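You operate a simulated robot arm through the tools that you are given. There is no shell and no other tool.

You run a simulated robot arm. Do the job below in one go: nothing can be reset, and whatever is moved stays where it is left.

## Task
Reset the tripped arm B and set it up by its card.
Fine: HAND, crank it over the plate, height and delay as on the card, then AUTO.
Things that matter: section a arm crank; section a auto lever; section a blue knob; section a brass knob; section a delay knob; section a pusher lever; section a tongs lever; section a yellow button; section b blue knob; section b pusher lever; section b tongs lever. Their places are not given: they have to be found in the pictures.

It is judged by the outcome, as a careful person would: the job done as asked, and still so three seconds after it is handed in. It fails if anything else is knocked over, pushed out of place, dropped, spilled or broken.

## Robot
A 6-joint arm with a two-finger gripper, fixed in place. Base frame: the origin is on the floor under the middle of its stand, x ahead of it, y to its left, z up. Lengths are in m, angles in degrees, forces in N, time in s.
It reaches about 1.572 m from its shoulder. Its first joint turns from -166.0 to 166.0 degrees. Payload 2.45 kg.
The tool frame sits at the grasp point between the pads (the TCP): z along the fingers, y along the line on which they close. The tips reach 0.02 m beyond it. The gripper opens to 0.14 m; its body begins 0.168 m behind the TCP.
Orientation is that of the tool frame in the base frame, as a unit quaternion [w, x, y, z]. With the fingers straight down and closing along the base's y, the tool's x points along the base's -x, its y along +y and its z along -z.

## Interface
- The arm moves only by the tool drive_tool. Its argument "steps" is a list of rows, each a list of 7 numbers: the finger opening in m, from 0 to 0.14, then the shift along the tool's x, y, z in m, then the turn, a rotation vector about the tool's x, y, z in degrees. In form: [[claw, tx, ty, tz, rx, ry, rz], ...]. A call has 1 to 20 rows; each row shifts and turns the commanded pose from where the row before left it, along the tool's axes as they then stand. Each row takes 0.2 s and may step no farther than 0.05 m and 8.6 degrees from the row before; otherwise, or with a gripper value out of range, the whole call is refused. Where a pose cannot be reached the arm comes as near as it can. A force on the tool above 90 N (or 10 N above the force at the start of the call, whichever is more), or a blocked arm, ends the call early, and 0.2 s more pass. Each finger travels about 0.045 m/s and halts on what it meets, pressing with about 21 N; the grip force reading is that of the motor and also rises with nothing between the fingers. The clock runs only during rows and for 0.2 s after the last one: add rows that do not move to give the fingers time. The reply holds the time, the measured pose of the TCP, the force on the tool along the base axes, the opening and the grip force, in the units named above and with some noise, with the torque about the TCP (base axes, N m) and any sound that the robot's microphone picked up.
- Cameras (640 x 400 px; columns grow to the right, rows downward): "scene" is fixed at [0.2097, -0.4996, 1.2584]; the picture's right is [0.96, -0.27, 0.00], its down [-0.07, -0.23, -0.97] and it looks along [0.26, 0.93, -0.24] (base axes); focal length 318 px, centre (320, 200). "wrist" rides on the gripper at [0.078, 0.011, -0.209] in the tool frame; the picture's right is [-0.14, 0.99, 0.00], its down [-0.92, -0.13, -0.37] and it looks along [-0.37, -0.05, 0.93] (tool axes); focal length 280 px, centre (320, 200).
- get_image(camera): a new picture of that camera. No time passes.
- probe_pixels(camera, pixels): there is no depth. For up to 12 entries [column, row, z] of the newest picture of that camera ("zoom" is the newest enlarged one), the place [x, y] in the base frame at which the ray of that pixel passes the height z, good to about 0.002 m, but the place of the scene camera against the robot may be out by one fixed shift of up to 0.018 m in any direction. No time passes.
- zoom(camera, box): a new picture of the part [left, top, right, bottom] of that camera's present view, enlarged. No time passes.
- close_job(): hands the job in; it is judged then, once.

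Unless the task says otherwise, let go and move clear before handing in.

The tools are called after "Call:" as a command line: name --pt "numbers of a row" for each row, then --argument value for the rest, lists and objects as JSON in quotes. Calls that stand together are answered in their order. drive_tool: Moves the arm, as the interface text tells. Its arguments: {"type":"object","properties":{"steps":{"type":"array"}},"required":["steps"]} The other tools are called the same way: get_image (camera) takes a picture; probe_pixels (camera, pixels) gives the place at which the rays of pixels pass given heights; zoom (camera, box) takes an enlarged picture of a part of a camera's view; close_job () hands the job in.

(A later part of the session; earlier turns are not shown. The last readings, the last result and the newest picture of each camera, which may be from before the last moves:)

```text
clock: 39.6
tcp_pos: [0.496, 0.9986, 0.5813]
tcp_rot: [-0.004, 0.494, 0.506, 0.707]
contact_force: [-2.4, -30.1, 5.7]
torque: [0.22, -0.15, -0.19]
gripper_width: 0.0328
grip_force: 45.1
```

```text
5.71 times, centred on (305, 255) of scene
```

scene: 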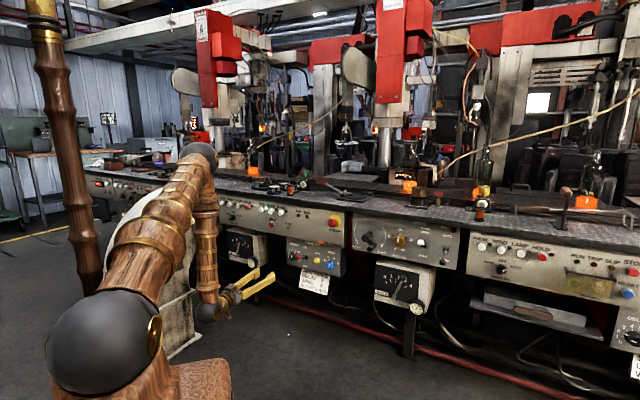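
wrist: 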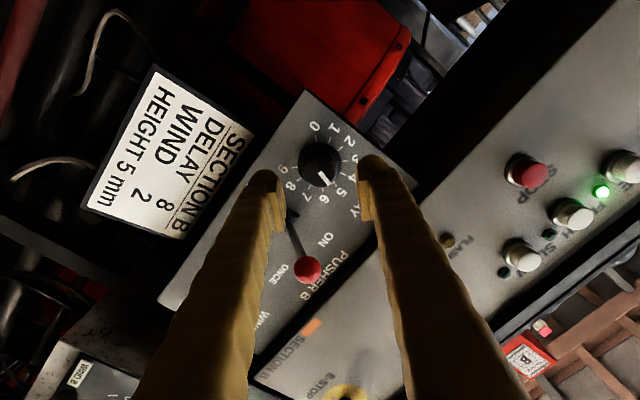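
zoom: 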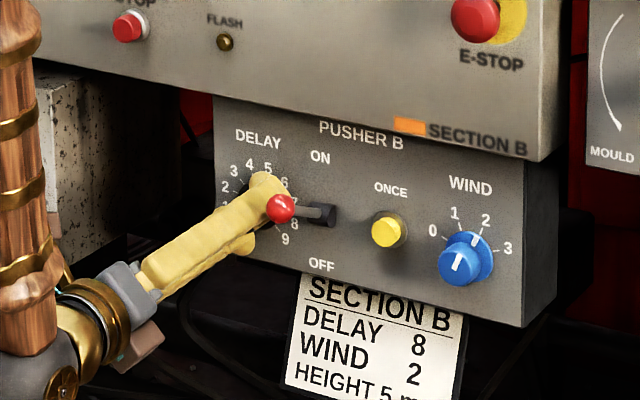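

The dial labels show the pointer now against 8. I'll ease the residual force, open only to 0.046 m (the lever ball is nearby), and back straight out.

Call:
drive_tool --pt "0.02 -0.0011 0.0011 -0.0015 0 0 0" --pt "0.046 0 0 0 0 0 0" --pt "0.046 0 0 0 0 0 0" --pt "0.046 0 0 0 0 0 0"

Call:
zoom --camera "wrist" --box '[220, 120, 420, 260]'

Call:
zoom --camera "scene" --box '[260, 220, 350, 290]'

```text
clock: 40.6
tcp_pos: [0.4943, 0.9963, 0.5789]
tcp_rot: [-0.003, 0.494, 0.507, 0.706]
contact_force: [-0.4, 0.3, 0.0]
torque: [-0.03, 0.01, 0.01]
gripper_width: 0.0462
grip_force: 0.0
```

```text
2.86 times, centred on (320, 190) of wrist
```

zoom: 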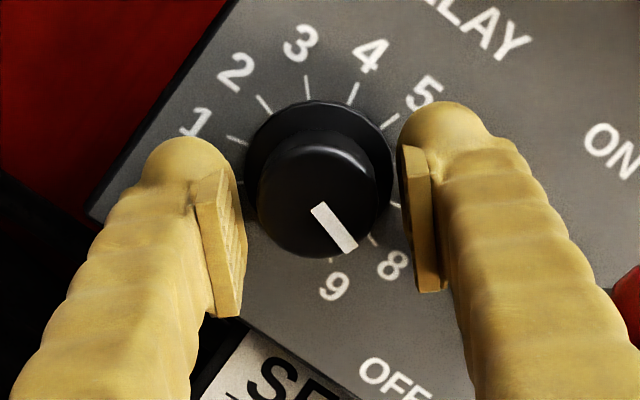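

```text
5.71 times, centred on (305, 255) of scene
```

zoom: 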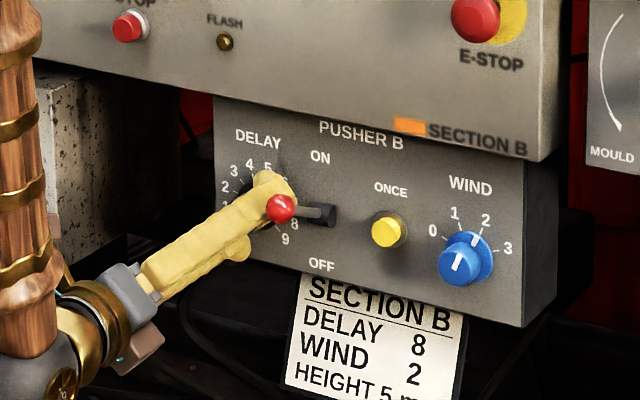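

Released with zero force. I'll back straight out and take a close look at the delay pointer.

Call:
drive_tool --pt "0.046 0 0 -0.03 0 0 0" --pt "0.046 0 0 -0.04 0 0 0" --pt "0.06 0 0 -0.04 0 0 0"

Call:
get_image --camera "wrist"

Call:
zoom --camera "wrist" --box '[270, 110, 370, 200]'

```text
clock: 41.4
tcp_pos: [0.4184, 0.9151, 0.5805]
tcp_rot: [-0.004, 0.494, 0.507, 0.707]
contact_force: [-0.3, 0.5, 0.2]
torque: [0.02, 0.0, 0.02]
gripper_width: 0.0602
grip_force: 0.1
```

```text
taken
```

wrist: 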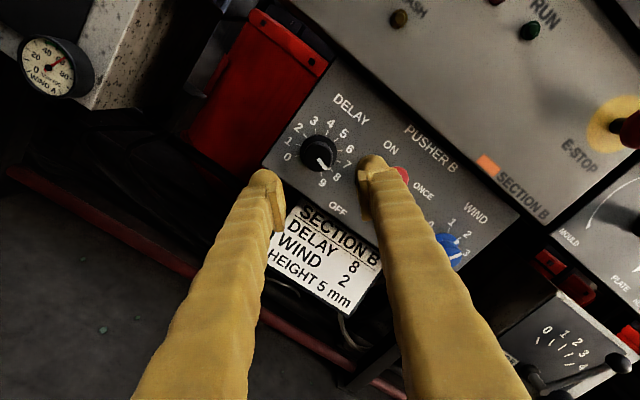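

```text
4.44 times, centred on (320, 155) of wrist
```

zoom: 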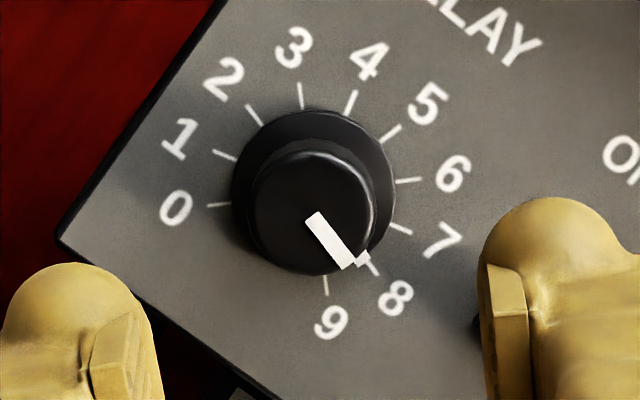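

The flange mark now lines up with the 8 tick, so the delay is set. Next the brass height knob: I'll retreat first, then traverse to face it (about L −0.198, z 0.772), well clear of the crank handle.

Call:
drive_tool --pt "0.06 0 0 -0.039 0 0 0" --pt "0.06 0 0 -0.039 0 0 0" --pt "0.06 -0.0203 0.0429 0 0 0 0" --pt "0.06 -0.0203 0.0429 0 0 0 0" --pt "0.06 -0.0203 0.0429 0 0 0 0" --pt "0.06 -0.0203 0.0429 0 0 0 0" --pt "0.06 -0.0203 0.0429 0 0 0 0" --pt "0.06 -0.0203 0.0429 0 0 0 0" --pt "0.06 -0.0203 0.0429 0 0 0 0" --pt "0.06 -0.0203 0.0429 0 0 0 0" --pt "0.06 -0.0203 0.0429 0 0 0 0" --pt "0.06 -0.0203 0.0429 0 0 0 0" --pt "0.06 -0.0203 0.0429 0 0 0 0" --pt "0.06 -0.0203 0.0429 0 0 0 0"

Call:
get_image --camera "wrist"

Call:
get_image --camera "scene"

```text
clock: 44.4
tcp_pos: [0.7479, 0.4911, 0.7777]
tcp_rot: [-0.004, 0.493, 0.507, 0.706]
contact_force: [0.1, 0.1, 0.6]
torque: [0.02, 0.01, 0.01]
gripper_width: 0.0596
grip_force: 0.1
```

```text
taken
```

wrist: 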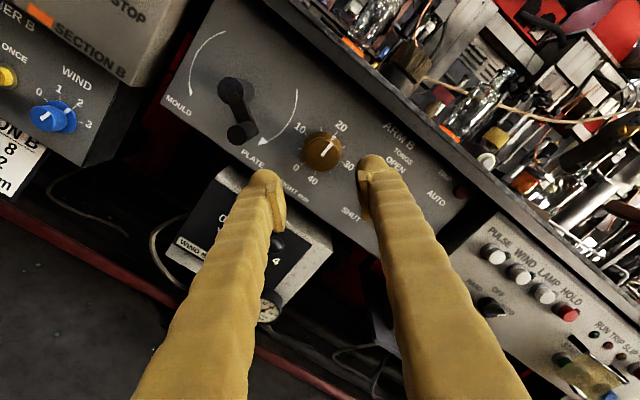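

```text
taken
```

scene: 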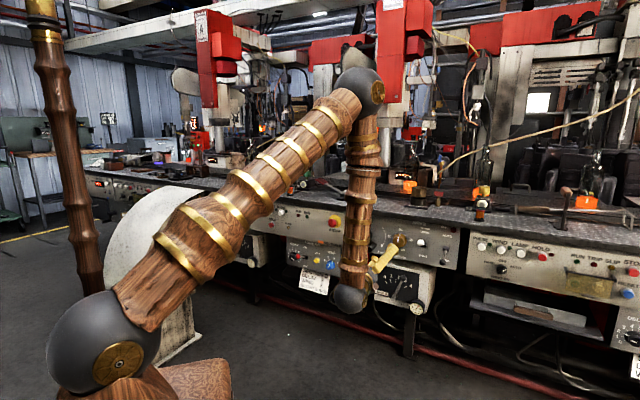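

The wrist view is now upright and the brass knob is at about (324,150). I'll enlarge it and the crank.

Call:
zoom --camera "wrist" --box '[265, 100, 385, 200]'

Call:
zoom --camera "wrist" --box '[160, 20, 320, 160]'

Call:
zoom --camera "scene" --box '[340, 210, 420, 270]'

```text
4.00 times, centred on (325, 150) of wrist
```

zoom: 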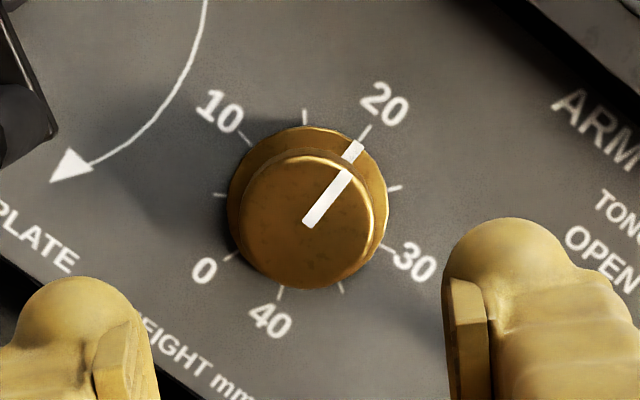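

```text
2.86 times, centred on (240, 90) of wrist
```

zoom: 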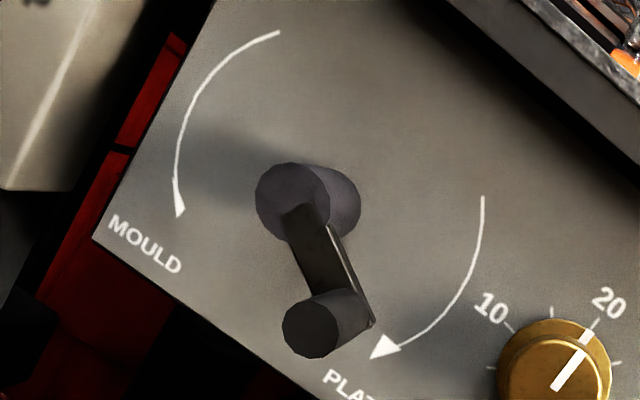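

```text
6.67 times, centred on (380, 240) of scene
```

zoom: 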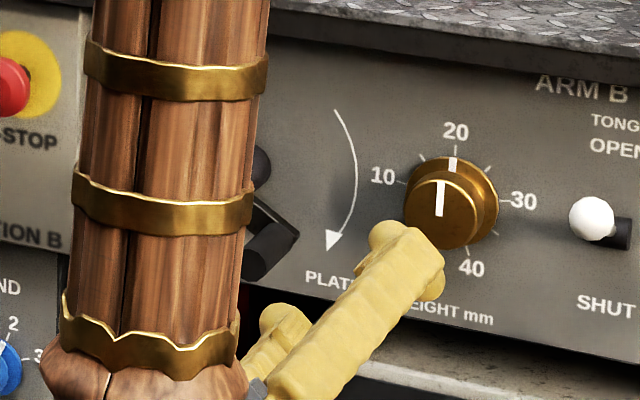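

Ticks are 40° per 5 mm, so 20→5 needs 120° counter-clockwise; the brass axis is at about L −0.200, z 0.772 with the cap face near f 1.05. I'll open to 0.075 m, align and advance part way.

Call:
drive_tool --pt "0.075 -0.0083 0.0002 0.02 0 0 0" --pt "0.075 0 0 0.04 0 0 0" --pt "0.075 0 0 0.04 0 0 0" --pt "0.075 0 0 0.02 0 0 0"

Call:
get_image --camera "wrist"

Call:
zoom --camera "wrist" --box '[240, 110, 400, 230]'

```text
clock: 45.4
tcp_pos: [0.8367, 0.5717, 0.7713]
tcp_rot: [-0.004, 0.494, 0.507, 0.707]
contact_force: [0.0, 0.4, -0.4]
torque: [0.01, 0.0, -0.02]
gripper_width: 0.0749
grip_force: 0.1
```

```text
taken
```

wrist: 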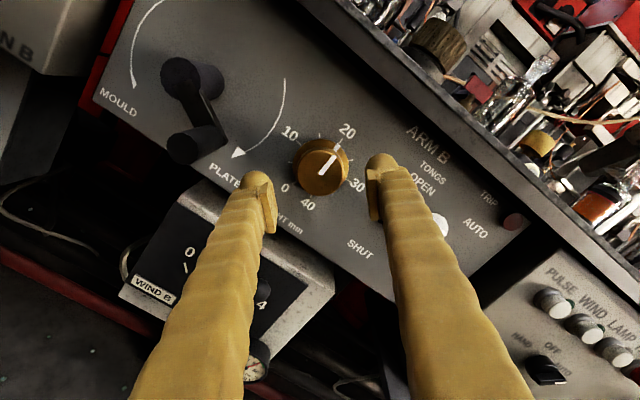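

```text
3.33 times, centred on (320, 170) of wrist
```

zoom: 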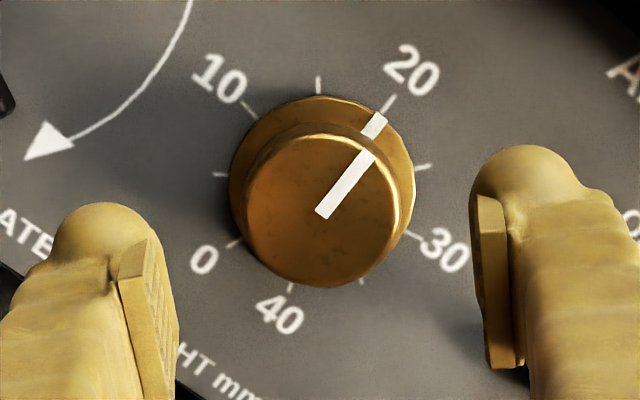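

The brass knob is nearly centred at (320,173). I'll shift 2 mm along tool x and advance another 35 mm, then measure again.

Call:
drive_tool --pt "0.075 0.002 0 0.015 0 0 0" --pt "0.075 0 0 0.01 0 0 0" --pt "0.075 0 0 0.01 0 0 0"

Call:
zoom --camera "wrist" --box '[240, 130, 400, 250]'

Call:
zoom --camera "scene" --box '[340, 210, 430, 280]'

```text
clock: 46.2
tcp_pos: [0.8612, 0.5994, 0.7717]
tcp_rot: [-0.002, 0.494, 0.506, 0.707]
contact_force: [-0.3, 0.0, -0.3]
torque: [0.03, 0.03, 0.03]
gripper_width: 0.075
grip_force: 0.0
```

```text
3.33 times, centred on (320, 190) of wrist
```

zoom: 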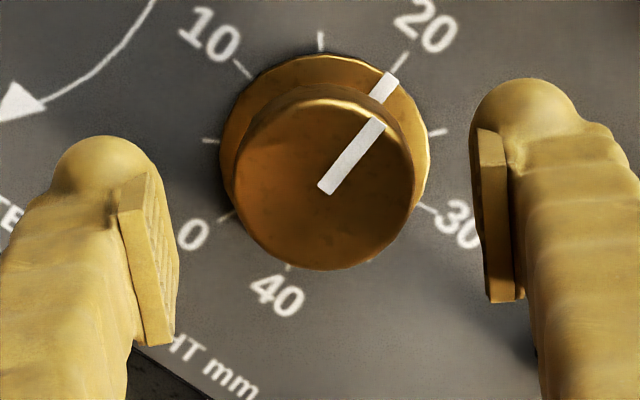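

```text
5.71 times, centred on (385, 245) of scene
```

zoom: 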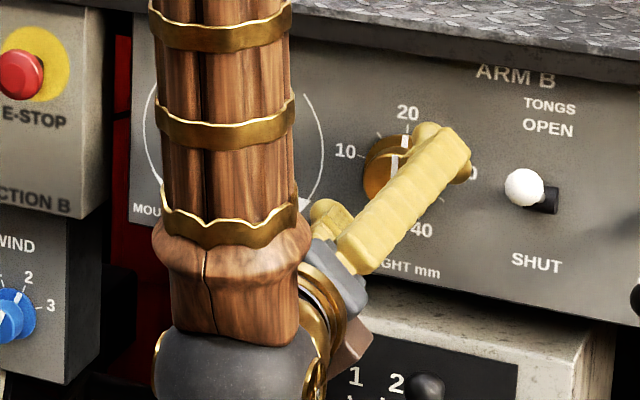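

The cap centre is at (321,184), about 3 mm along tool x and 1 mm along y from the axis. I'll correct that and advance the last 12 mm in small steps.

Call:
drive_tool --pt "0.075 0.003 0.001 0.004 0 0 0" --pt "0.075 0 0 0.004 0 0 0" --pt "0.075 0 0 0.004 0 0 0"

Call:
zoom --camera "wrist" --box '[240, 130, 400, 250]'

```text
clock: 47.0
tcp_pos: [0.8669, 0.6078, 0.7743]
tcp_rot: [-0.002, 0.494, 0.507, 0.707]
contact_force: [0.2, 0.8, 0.3]
torque: [-0.02, -0.01, -0.01]
gripper_width: 0.075
grip_force: 0.1
```

```text
3.33 times, centred on (320, 190) of wrist
```

zoom: 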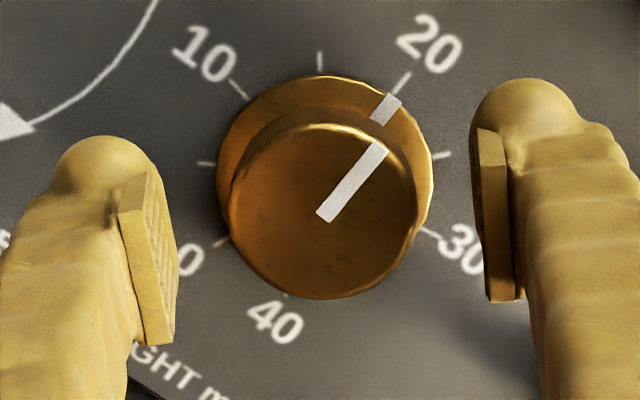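

The cap centre now sits on the tool axis (about (321,191)). I'll close on the knob.

Call:
drive_tool --pt "0.075 0 0.001 0.002 0 0 0" --pt "0.035 0 0 0 0 0 0" --pt "0.035 0 0 0 0 0 0" --pt "0.035 0 0 0 0 0 0" --pt "0.035 0 0 0 0 0 0"

Call:
zoom --camera "wrist" --box '[240, 130, 400, 250]'

```text
clock: 48.2
tcp_pos: [0.8673, 0.6092, 0.7744]
tcp_rot: [-0.003, 0.494, 0.507, 0.707]
contact_force: [-2.9, 9.1, -8.7]
torque: [-0.01, 0.05, 0.07]
gripper_width: 0.0456
grip_force: 44.6
```

```text
3.33 times, centred on (320, 190) of wrist
```

zoom: 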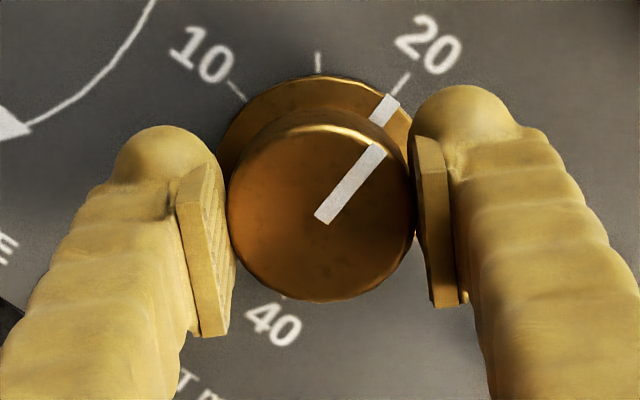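

Gripped at 0.0456 m. I'll turn counter-clockwise 30° and check the pointer and side forces.

Call:
drive_tool --pt "0.035 0 -0.001 0 0 0 -7.5" --pt "0.035 0 0 0 0 0 -7.5" --pt "0.035 0 0 0 0 0 -7.5" --pt "0.035 0 0 0 0 0 -7.5"

Call:
zoom --camera "wrist" --box '[240, 130, 400, 250]'

```text
clock: 49.2
tcp_pos: [0.869, 0.6094, 0.7729]
tcp_rot: [0.18, 0.346, 0.618, 0.683]
contact_force: [-7.1, 9.3, -11.6]
torque: [-0.04, 0.1, 0.03]
gripper_width: 0.0454
grip_force: 45.4
```

```text
3.33 times, centred on (320, 190) of wrist
```

zoom: 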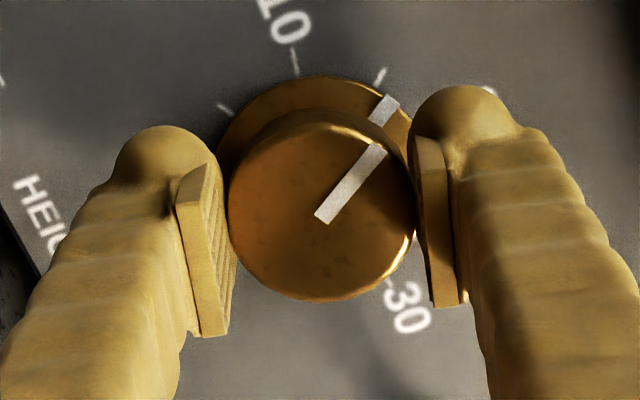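

The knob follows well with forces around 15 N. I'll relieve slightly and turn another 37.5°.

Call:
drive_tool --pt "0.035 0.0007 -0.0012 0 0 0 -7.5" --pt "0.035 0 0 0 0 0 -7.5" --pt "0.035 0 0 0 0 0 -7.5" --pt "0.035 0 0 0 0 0 -7.5" --pt "0.035 0 0 0 0 0 -7.5"

Call:
zoom --camera "wrist" --box '[240, 130, 400, 250]'

```text
clock: 50.4
tcp_pos: [0.8675, 0.6099, 0.7728]
tcp_rot: [0.391, 0.129, 0.696, 0.588]
contact_force: [22.7, 10.6, -26.2]
torque: [-0.15, 0.23, -0.15]
gripper_width: 0.0454
grip_force: 44.7
```

```text
3.33 times, centred on (320, 190) of wrist
```

zoom: 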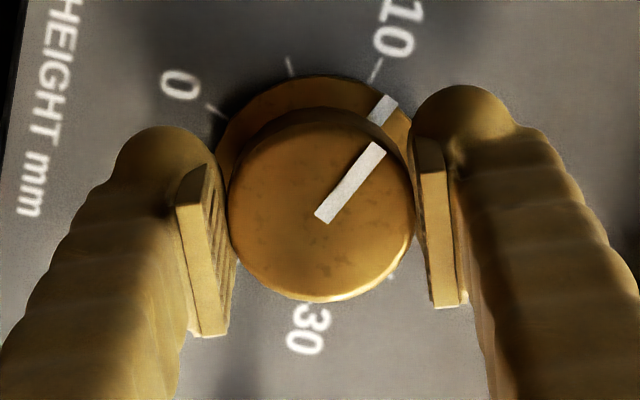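

Total turn 67.5°, mark approaching the 10 tick as expected. I'll relieve the side force and turn 30° more.

Call:
drive_tool --pt "0.035 0.0001 -0.0021 0.0012 0 0 0" --pt "0.035 0 0 0 0 0 -7.5" --pt "0.035 0 0 0 0 0 -7.5" --pt "0.035 0 0 0 0 0 -7.5" --pt "0.035 0 0 0 0 0 -7.5"

Call:
zoom --camera "wrist" --box '[240, 130, 400, 250]'

```text
clock: 51.6
tcp_pos: [0.8673, 0.6087, 0.7714]
tcp_rot: [0.53, -0.055, 0.706, 0.467]
contact_force: [-21.2, -30.2, -8.4]
torque: [-0.05, 0.1, -0.23]
gripper_width: 0.0455
grip_force: 45.3
```

```text
3.33 times, centred on (320, 190) of wrist
```

zoom: 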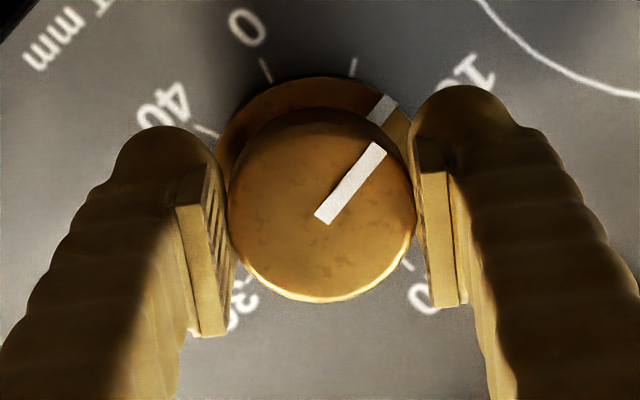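

97.5° done; the 5 tick is about 23° away. I'll ease the axial push and turn the remaining 22.5°.

Call:
drive_tool --pt "0.035 0 0 -0.002 0 0 0" --pt "0.035 0 0 0 0 0 -7.5" --pt "0.035 0 0 0 0 0 -7.5" --pt "0.035 0 0 0 0 0 -7.5"

Call:
zoom --camera "wrist" --box '[240, 130, 400, 250]'

Call:
zoom --camera "scene" --box '[340, 210, 430, 280]'

```text
clock: 52.6
tcp_pos: [0.8691, 0.6076, 0.7727]
tcp_rot: [0.611, -0.191, 0.681, 0.356]
contact_force: [29.7, -4.3, -18.6]
torque: [-0.21, 0.31, -0.16]
gripper_width: 0.0453
grip_force: 44.5
```

```text
3.33 times, centred on (320, 190) of wrist
```

zoom: 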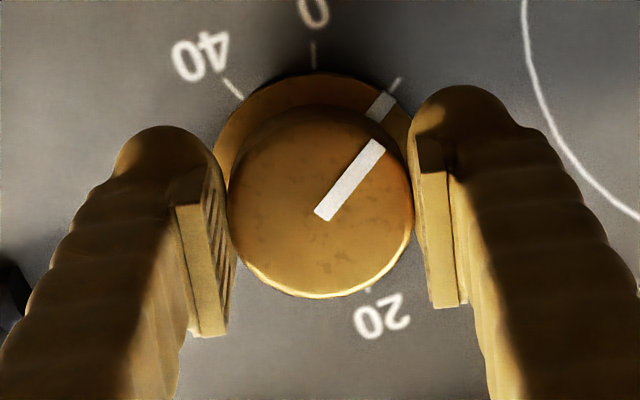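

```text
5.71 times, centred on (385, 245) of scene
```

zoom: 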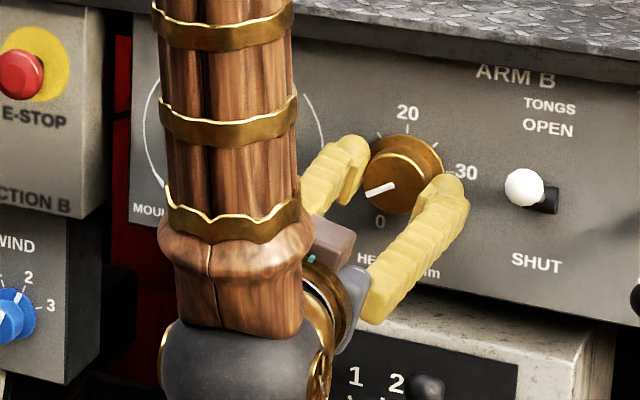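

The flange mark lines up with the 5 tick at (395,83). I'll relieve the side forces, open, and back straight out to check.

Call:
drive_tool --pt "0.035 0.0009 -0.0023 0.001 0 0 0" --pt "0.065 0 0 0 0 0 0" --pt "0.065 0 0 0 0 0 0" --pt "0.065 0 0 -0.01 0 0 0" --pt "0.065 0 0 -0.04 0 0 0" --pt "0.065 0 0 -0.04 0 0 0" --pt "0.065 0 0 -0.04 0 0 0"

Call:
get_image --camera "wrist"

Call:
zoom --camera "wrist" --box '[270, 110, 370, 200]'

```text
clock: 54.2
tcp_pos: [0.7786, 0.5157, 0.7706]
tcp_rot: [0.61, -0.193, 0.68, 0.356]
contact_force: [0.8, -0.3, -0.2]
torque: [0.02, 0.02, -0.02]
gripper_width: 0.0651
grip_force: 0.0
```

```text
taken
```

wrist: 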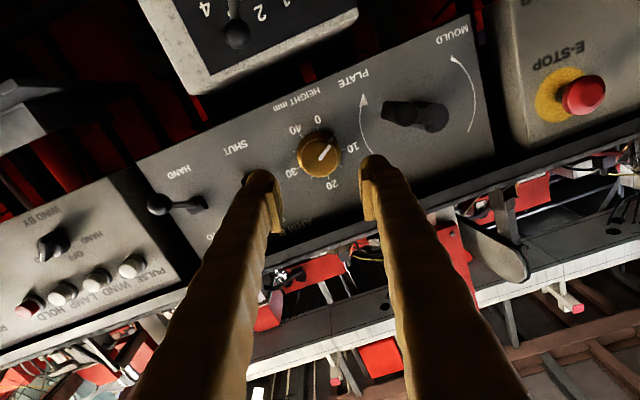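

```text
4.44 times, centred on (320, 155) of wrist
```

zoom: 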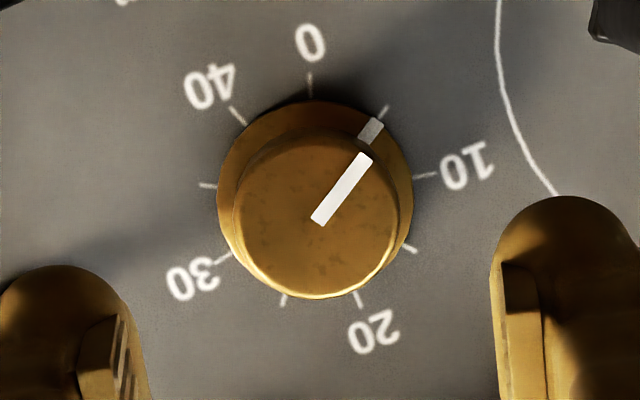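

The height mark sits right on the 5 tick. Now for AUTO: I'll level the roll, close the fingers and line up below the auto lever ball (about L −0.389, z 0.685), staying back from the panel.

Call:
drive_tool --pt "0.0 0 0 -0.01 0 0 -7.5" --pt "0.0 0 0 -0.01 0 0 -7.5" --pt "0.0 0.0171 -0.038 0 0 0 0" --pt "0.0 0.0171 -0.038 0 0 0 0" --pt "0.0 0.0171 -0.038 0 0 0 0" --pt "0.0 0.0171 -0.038 0 0 0 0" --pt "0.0 0.0171 -0.038 0 0 0 0"

Call:
get_image --camera "wrist"

Call:
get_image --camera "scene"

```text
clock: 55.8
tcp_pos: [0.9031, 0.367, 0.6887]
tcp_rot: [0.652, -0.28, 0.65, 0.274]
contact_force: [0.6, -0.1, -0.2]
torque: [-0.02, 0.02, 0.0]
gripper_width: 0.0004
grip_force: 20.8
```

```text
taken
```

wrist: 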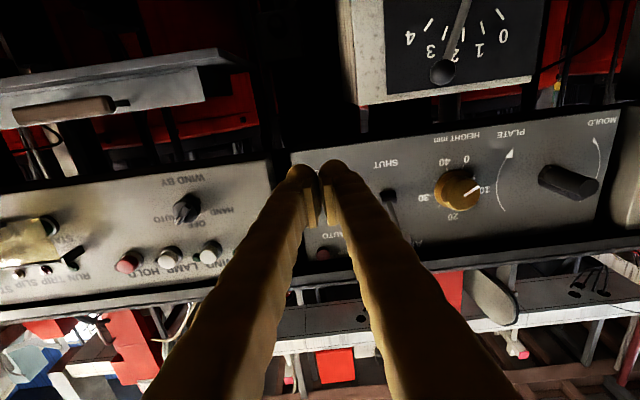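

```text
taken
```

scene: 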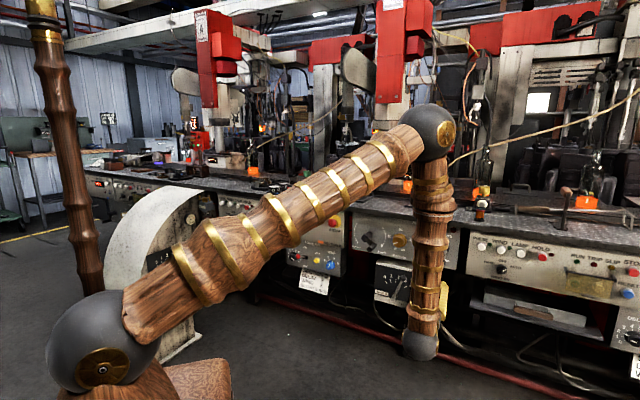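

The fingers are closed and below the lever ball. Before switching to AUTO, this scene view is open on arm B; I'll check its tongs over the plate.

Call:
zoom --camera "scene" --box '[310, 40, 410, 190]'

Call:
zoom --camera "wrist" --box '[420, 100, 640, 240]'

Call:
zoom --camera "wrist" --box '[240, 110, 420, 280]'

```text
2.67 times, centred on (360, 115) of scene
```

zoom: 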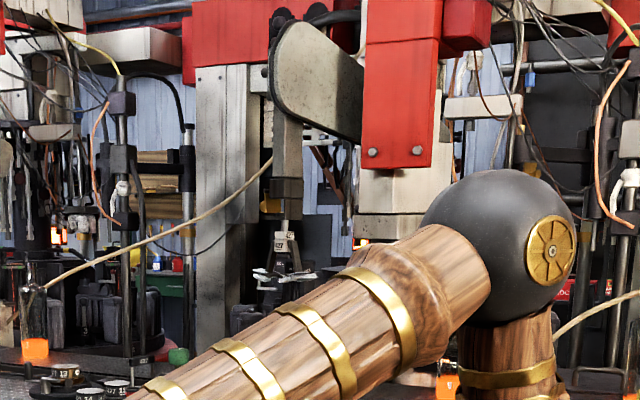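

```text
2.86 times, centred on (530, 170) of wrist
```

zoom: 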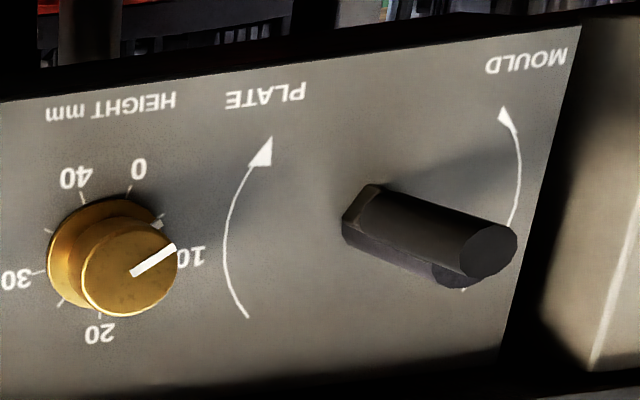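

```text
2.35 times, centred on (330, 195) of wrist
```

zoom: 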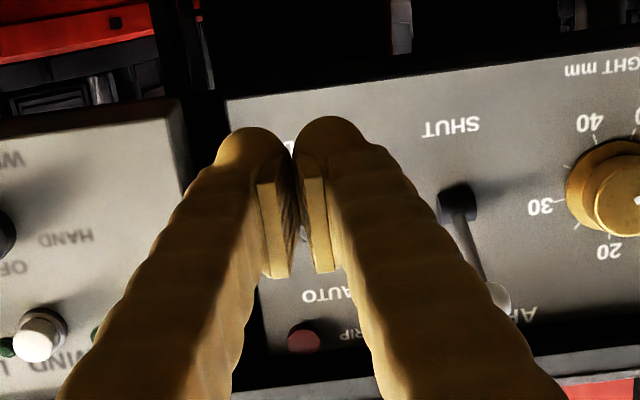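

The crank points along the end of the PLATE arrow and arm B hasn't moved since; before AUTO I want a second look at arm B from above the bench. I'll back up and raise the hand, keeping clear of the bench, then tilt it down.

Call:
drive_tool --pt "0.0 -0.038 0.018 -0.02 0 0 0" --pt "0.0 -0.04 0.018 -0.02 0 0 0" --pt "0.0 -0.04 0.018 -0.02 0 0 0" --pt "0.0 -0.04 0.018 -0.02 0 0 0" --pt "0.0 -0.04 0.018 -0.01 0 0 0" --pt "0.0 -0.04 0.018 0 0 0 0" --pt "0.0 -0.04 0.018 0 0 0 0" --pt "0.0 -0.04 0.018 0 0 0 0" --pt "0.0 -0.04 0.018 0 0 0 0" --pt "0.0 -0.04 0.018 0 0 0 0" --pt "0.0 0 0 0 0 8 0" --pt "0.0 0 0 0 0 8 0" --pt "0.0 0 0 0 0 8 0" --pt "0.0 0 0 0 0 8 0" --pt "0.0 0 0 0 0 8 0"

Call:
get_image --camera "wrist"

Call:
get_image --camera "scene"

```text
clock: 59.0
tcp_pos: [0.7094, 0.4297, 1.0838]
tcp_rot: [0.391, -0.352, 0.835, 0.162]
contact_force: [0.2, -0.7, 0.1]
torque: [0.04, -0.1, -0.03]
gripper_width: 0.0002
grip_force: 21.1
```

```text
taken
```

wrist: 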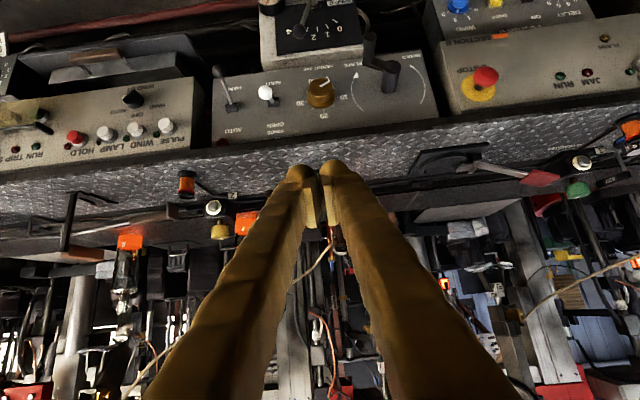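

```text
taken
```

scene: 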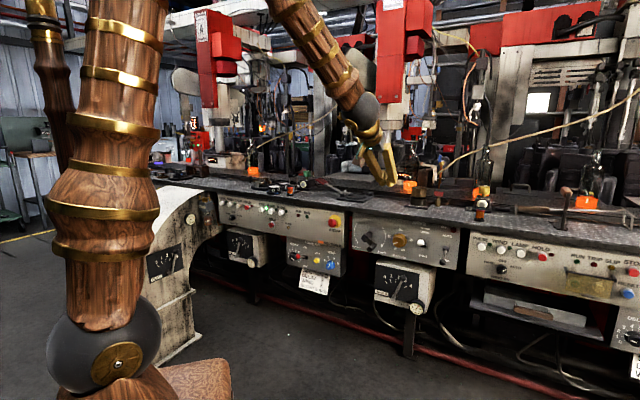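

From above, the plate slab shows at about (465,205) and tongs near (485,265) (picture upside down). I'll enlarge that area and probe both.

Call:
zoom --camera "wrist" --box '[390, 150, 590, 300]'

Call:
zoom --camera "scene" --box '[310, 90, 400, 190]'

Call:
zoom --camera "wrist" --box '[200, 40, 450, 140]'

```text
2.67 times, centred on (490, 225) of wrist
```

zoom: 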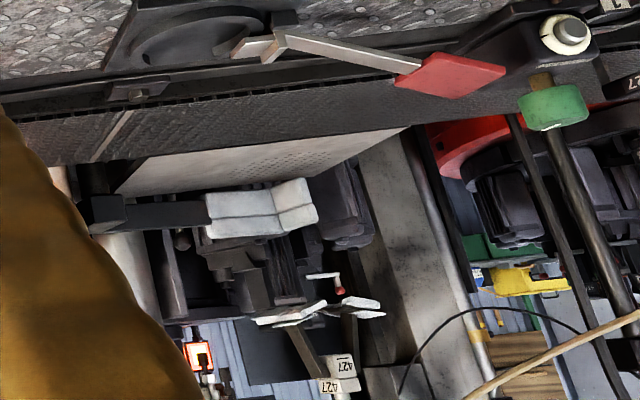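

```text
4.00 times, centred on (355, 140) of scene
```

zoom: 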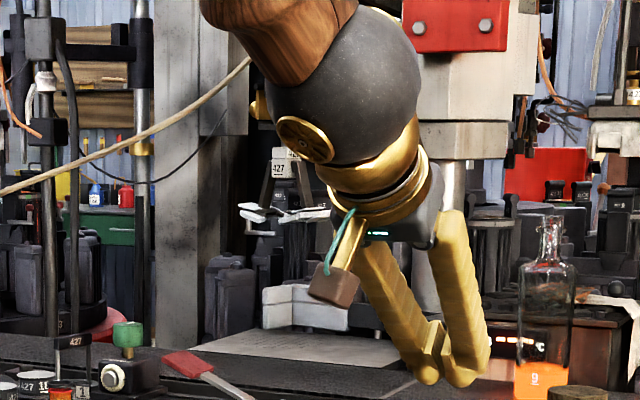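

```text
2.56 times, centred on (325, 90) of wrist
```

zoom: 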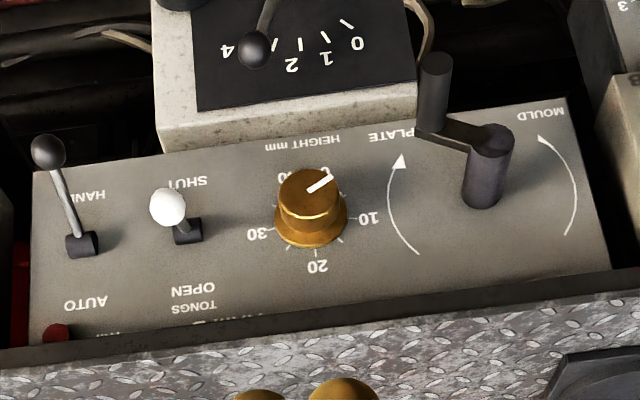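

Call:
probe_pixels --camera "wrist" --pixels '[[488.1, 267, 1.2], [488.1, 267, 1.1], [433, 223, 0.87], [520, 198.8, 0.87], [503, 212, 0.87], [467.5, 211.9, 0.87], [446, 209, 0.87]]'

Call:
probe_pixels --camera "scene" --pixels '[[347, 143.25, 1.2], [347, 143.25, 1.1], [347, 143.25, 1.0], [322.5, 176.3, 0.87], [347.5, 172, 0.87], [372.5, 190, 0.87], [352.5, 177.5, 0.87]]'

```text
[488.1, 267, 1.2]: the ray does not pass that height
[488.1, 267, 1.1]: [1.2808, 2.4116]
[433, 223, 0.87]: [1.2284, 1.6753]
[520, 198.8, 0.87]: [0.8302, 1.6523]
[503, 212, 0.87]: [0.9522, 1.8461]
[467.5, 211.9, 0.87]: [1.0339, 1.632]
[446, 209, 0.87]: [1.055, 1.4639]
```

```text
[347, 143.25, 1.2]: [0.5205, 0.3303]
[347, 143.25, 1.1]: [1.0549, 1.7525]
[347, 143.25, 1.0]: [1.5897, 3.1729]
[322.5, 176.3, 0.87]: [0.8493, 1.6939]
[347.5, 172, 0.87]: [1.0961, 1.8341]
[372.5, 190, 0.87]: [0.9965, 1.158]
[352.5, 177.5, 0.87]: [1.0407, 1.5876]
```

Both cameras agree the tongs hang over the plate's area (about (1.06,1.76) with the plate spanning roughly x 0.83–1.23, y 1.46–1.84), so the arm is over the plate. I'll return by the same path to just below the auto lever.

Call:
drive_tool --pt "0.0 0 0 0 0 -8 0" --pt "0.0 0 0 0 0 -8 0" --pt "0.0 0 0 0 0 -8 0" --pt "0.0 0 0 0 0 -8 0" --pt "0.0 0 0 0 0 -8 0" --pt "0.0 0.04 -0.018 0 0 0 0" --pt "0.0 0.04 -0.018 0 0 0 0" --pt "0.0 0.04 -0.018 0 0 0 0" --pt "0.0 0.04 -0.018 0 0 0 0" --pt "0.0 0.04 -0.018 0 0 0 0" --pt "0.0 0.04 -0.018 0.01 0 0 0" --pt "0.0 0.04 -0.018 0.02 0 0 0" --pt "0.0 0.04 -0.018 0.02 0 0 0" --pt "0.0 0.04 -0.018 0.02 0 0 0" --pt "0.0 0.038 -0.018 0.02 0 0 0"

Call:
get_image --camera "wrist"

```text
clock: 62.2
tcp_pos: [0.9036, 0.3701, 0.6846]
tcp_rot: [0.652, -0.28, 0.65, 0.275]
contact_force: [0.8, 0.0, 0.1]
torque: [-0.01, 0.03, 0.0]
gripper_width: 0.0
grip_force: 21.2
```

```text
taken
```

wrist: 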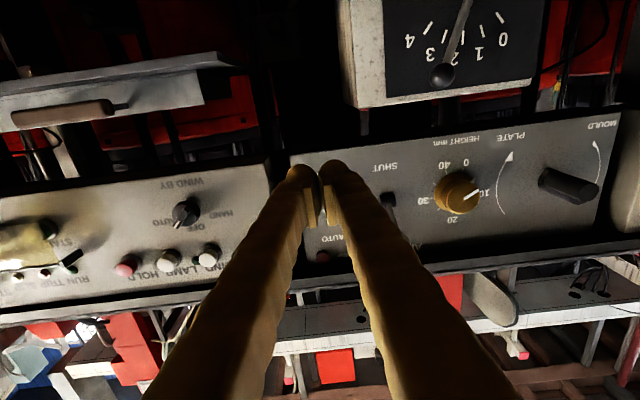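

The closed fingers are in line with the lever and below its ball. I'll advance 0.10 m beneath it.

Call:
drive_tool --pt "0.0 0 0 0.035 0 0 0" --pt "0.0 0 0 0.035 0 0 0" --pt "0.0 0 0 0.032 0 0 0"

Call:
get_image --camera "wrist"

Call:
zoom --camera "scene" --box '[390, 200, 490, 280]'

```text
clock: 63.0
tcp_pos: [0.9744, 0.4414, 0.6869]
tcp_rot: [0.652, -0.279, 0.65, 0.273]
contact_force: [-0.3, -0.7, -0.8]
torque: [0.01, 0.0, 0.02]
gripper_width: 0.0
grip_force: 19.9
```

```text
taken
```

wrist: 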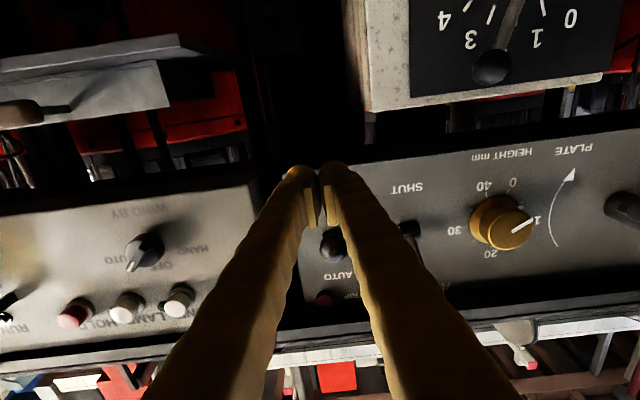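

```text
5.00 times, centred on (440, 240) of scene
```

zoom: 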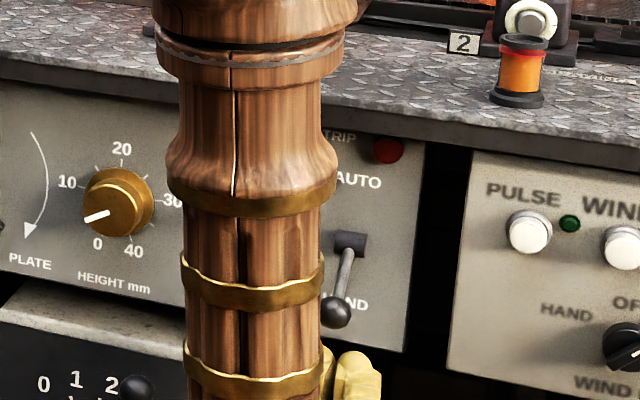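

The fingertips are just under the lever ball (scene zoom: ball (338,310), tips (355,370)). I'll press upward in small steps.

Call:
drive_tool --pt "0.0 -0.0125 0 0 0 0 0" --pt "0.0 -0.0125 0 0 0 0 0" --pt "0.0 -0.0125 0 0 0 0 0" --pt "0.0 -0.0125 0 0 0 0 0"

Call:
get_image --camera "wrist"

Call:
zoom --camera "scene" --box '[390, 200, 490, 280]'

```text
clock: 64.0
tcp_pos: [0.9732, 0.4391, 0.7359]
tcp_rot: [0.652, -0.28, 0.65, 0.274]
contact_force: [0.3, 0.6, -1.3]
torque: [-0.04, -0.03, -0.04]
gripper_width: 0.0
grip_force: 20.5
```

```text
taken
```

wrist: 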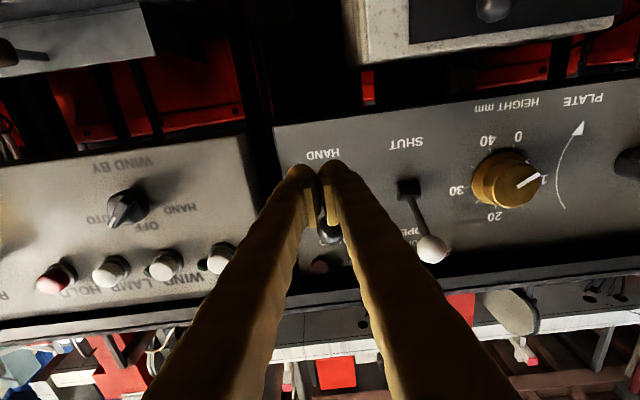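

```text
5.00 times, centred on (440, 240) of scene
```

zoom: 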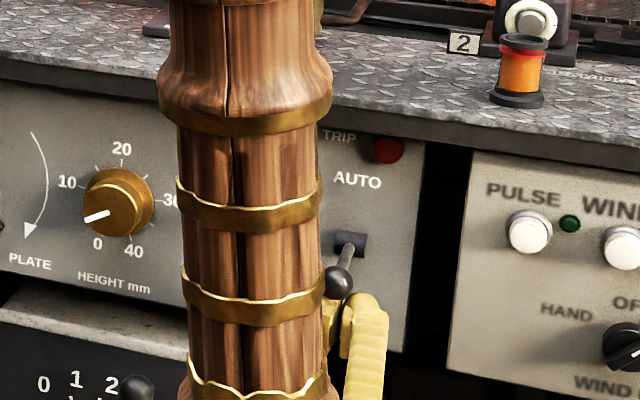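

The lever is part way up (ball at (340,282) in the zoom) and not yet over. I'll press on upward.

Call:
drive_tool --pt "0.0 -0.0125 0 0 0 0 0" --pt "0.0 -0.0125 0 0 0 0 0"

Call:
zoom --camera "scene" --box '[390, 200, 490, 280]'

Call:
get_image --camera "wrist"

```text
clock: 64.6
tcp_pos: [0.9736, 0.4396, 0.7627]
tcp_rot: [0.652, -0.28, 0.65, 0.273]
contact_force: [0.6, -0.2, 0.7]
torque: [0.01, 0.01, -0.04]
gripper_width: 0.0
grip_force: 21.4
```

```text
5.00 times, centred on (440, 240) of scene
```

zoom: 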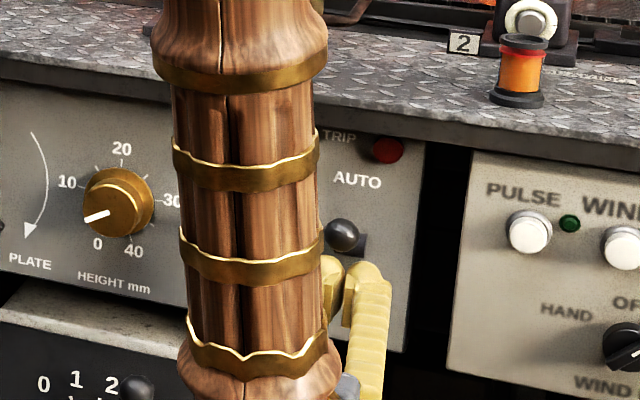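

```text
taken
```

wrist: 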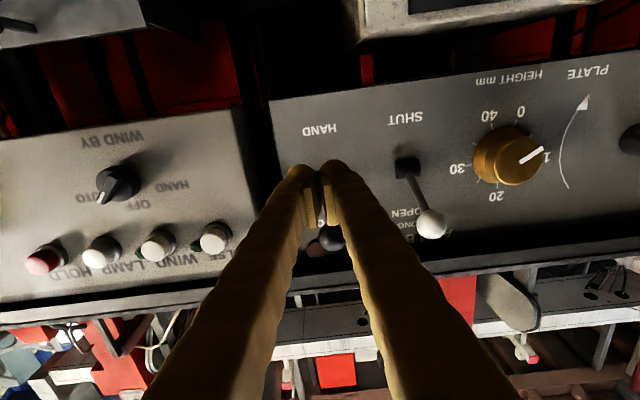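

The lever snapped up: its ball is at (444.6,247) in the scene, the same place as its original AUTO position, and the TRIP lamp is dark. I'll back away and check everything.

Call:
drive_tool --pt "0.0 0.008 0 0 0 0 0" --pt "0.0 0 0 -0.04 0 0 0" --pt "0.0 0 0 -0.04 0 0 0" --pt "0.0 0 0 -0.045 0 0 0" --pt "0.0 0 0 -0.03 0 0 0"

Call:
get_image --camera "wrist"

Call:
get_image --camera "scene"

Call:
zoom --camera "wrist" --box '[200, 100, 640, 280]'

```text
clock: 65.8
tcp_pos: [0.8639, 0.3313, 0.7525]
tcp_rot: [0.652, -0.279, 0.65, 0.274]
contact_force: [-0.3, 0.0, 0.2]
torque: [0.02, 0.02, -0.01]
gripper_width: 0.0
grip_force: 21.0
```

```text
taken
```

wrist: 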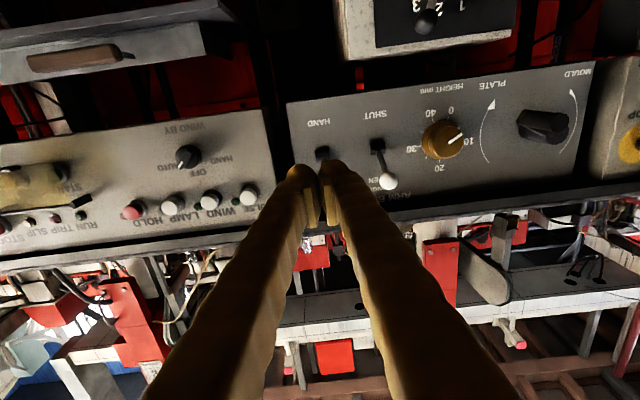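

```text
taken
```

scene: 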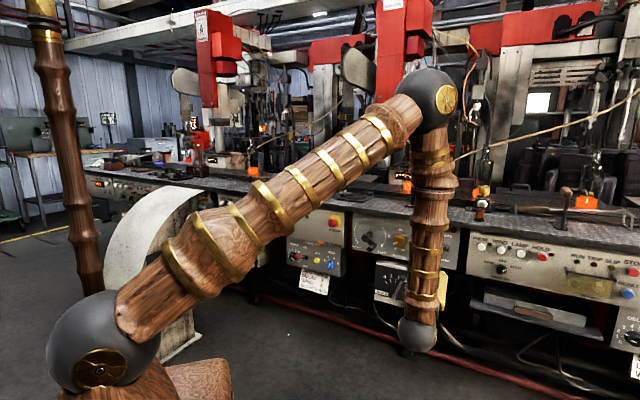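

```text
1.45 times, centred on (420, 190) of wrist
```

zoom: 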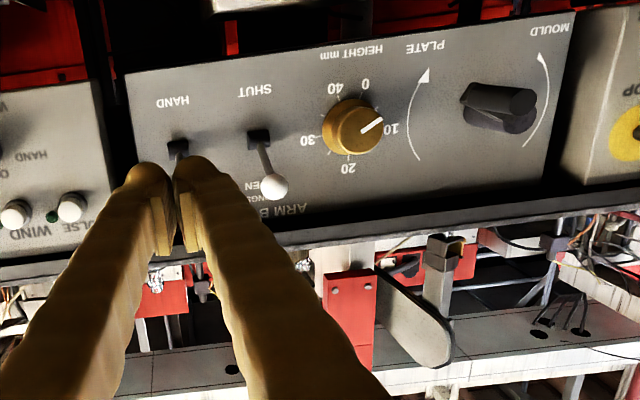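

ARM B shows AUTO with the trip lamp off and arm B unmoved. I'll move the hand away to the left, clear of the panels, for a final check from the scene camera.

Call:
drive_tool --pt "0.0 0 0 -0.03 0 0 0" --pt "0.0 0.005 0.046 0 0 0 0" --pt "0.0 0.005 0.046 0 0 0 0" --pt "0.0 0.005 0.046 0 0 0 0" --pt "0.0 0.005 0.046 0 0 0 0" --pt "0.0 0.005 0.046 0 0 0 0" --pt "0.0 0.005 0.046 0 0 0 0" --pt "0.0 0.005 0.046 0 0 0 0" --pt "0.0 0.005 0.046 0 0 0 0" --pt "0.0 0.005 0.046 0 0 0 0" --pt "0.0 0.005 0.046 0 0 0 0" --pt "0.0 0.005 0.046 0 0 0 0" --pt "0.0 0.005 0.046 0 0 0 0" --pt "0.0 0.005 0.046 0 0 0 0" --pt "0.0 0.005 0.046 0 0 0 0"

Call:
get_image --camera "scene"

Call:
zoom --camera "scene" --box '[350, 208, 470, 270]'

Call:
zoom --camera "scene" --box '[270, 205, 350, 300]'

Call:
get_image --camera "wrist"

```text
clock: 69.0
tcp_pos: [0.3804, 0.7553, 0.6793]
tcp_rot: [0.652, -0.279, 0.65, 0.274]
contact_force: [-0.7, 0.7, -0.7]
torque: [0.01, 0.0, -0.02]
gripper_width: 0.0
grip_force: 21.4
```

```text
taken
```

scene: 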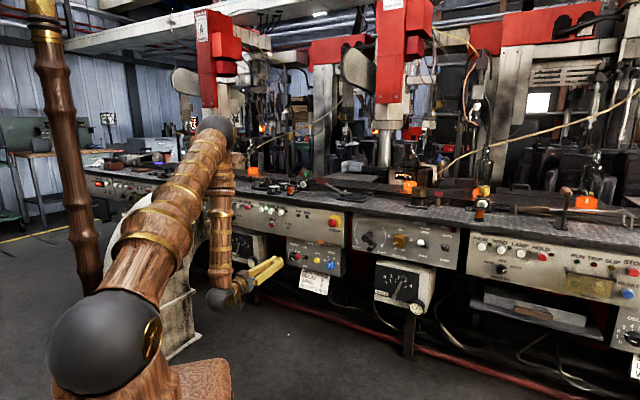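

```text
5.33 times, centred on (410, 239) of scene
```

zoom: 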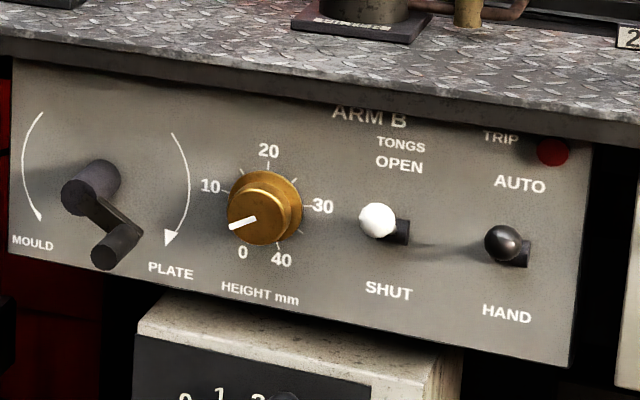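

```text
4.21 times, centred on (310, 252) of scene
```

zoom: 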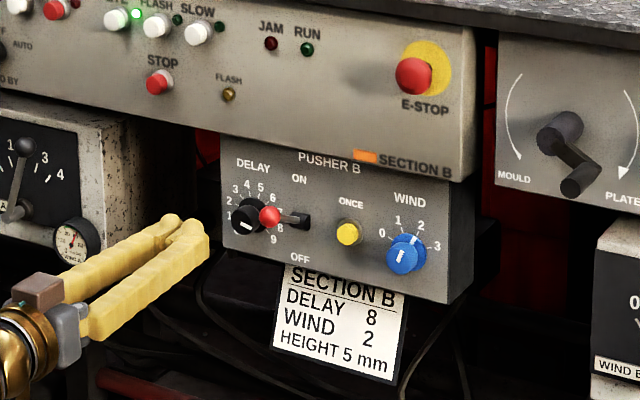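

```text
taken
```

wrist: 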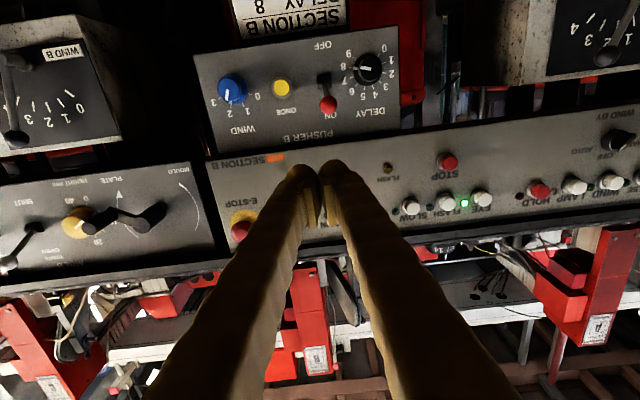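

All controls look right: crank toward PLATE, height at 5, AUTO up, TRIP dark. A last close look at the delay knob and the arm.

Call:
zoom --camera "wrist" --box '[195, 25, 405, 155]'

Call:
zoom --camera "wrist" --box '[335, 35, 405, 105]'

Call:
zoom --camera "scene" --box '[310, 30, 420, 200]'

```text
3.05 times, centred on (300, 90) of wrist
```

zoom: 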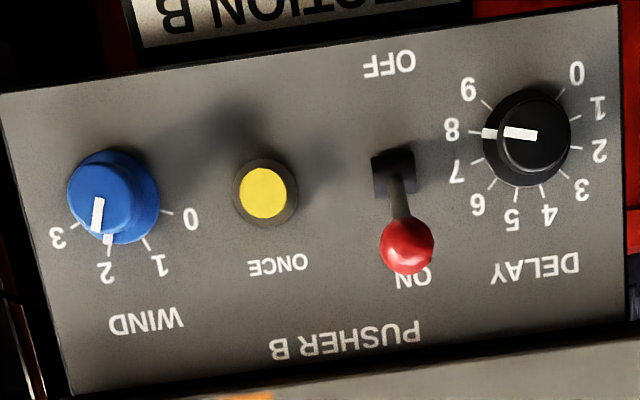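

```text
5.71 times, centred on (370, 70) of wrist
```

zoom: 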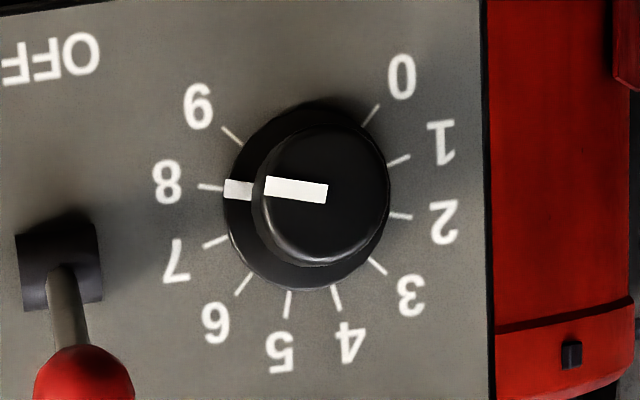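

```text
2.35 times, centred on (365, 115) of scene
```

zoom: 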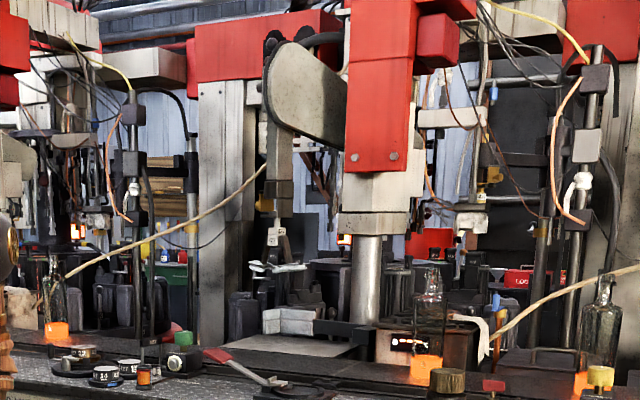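

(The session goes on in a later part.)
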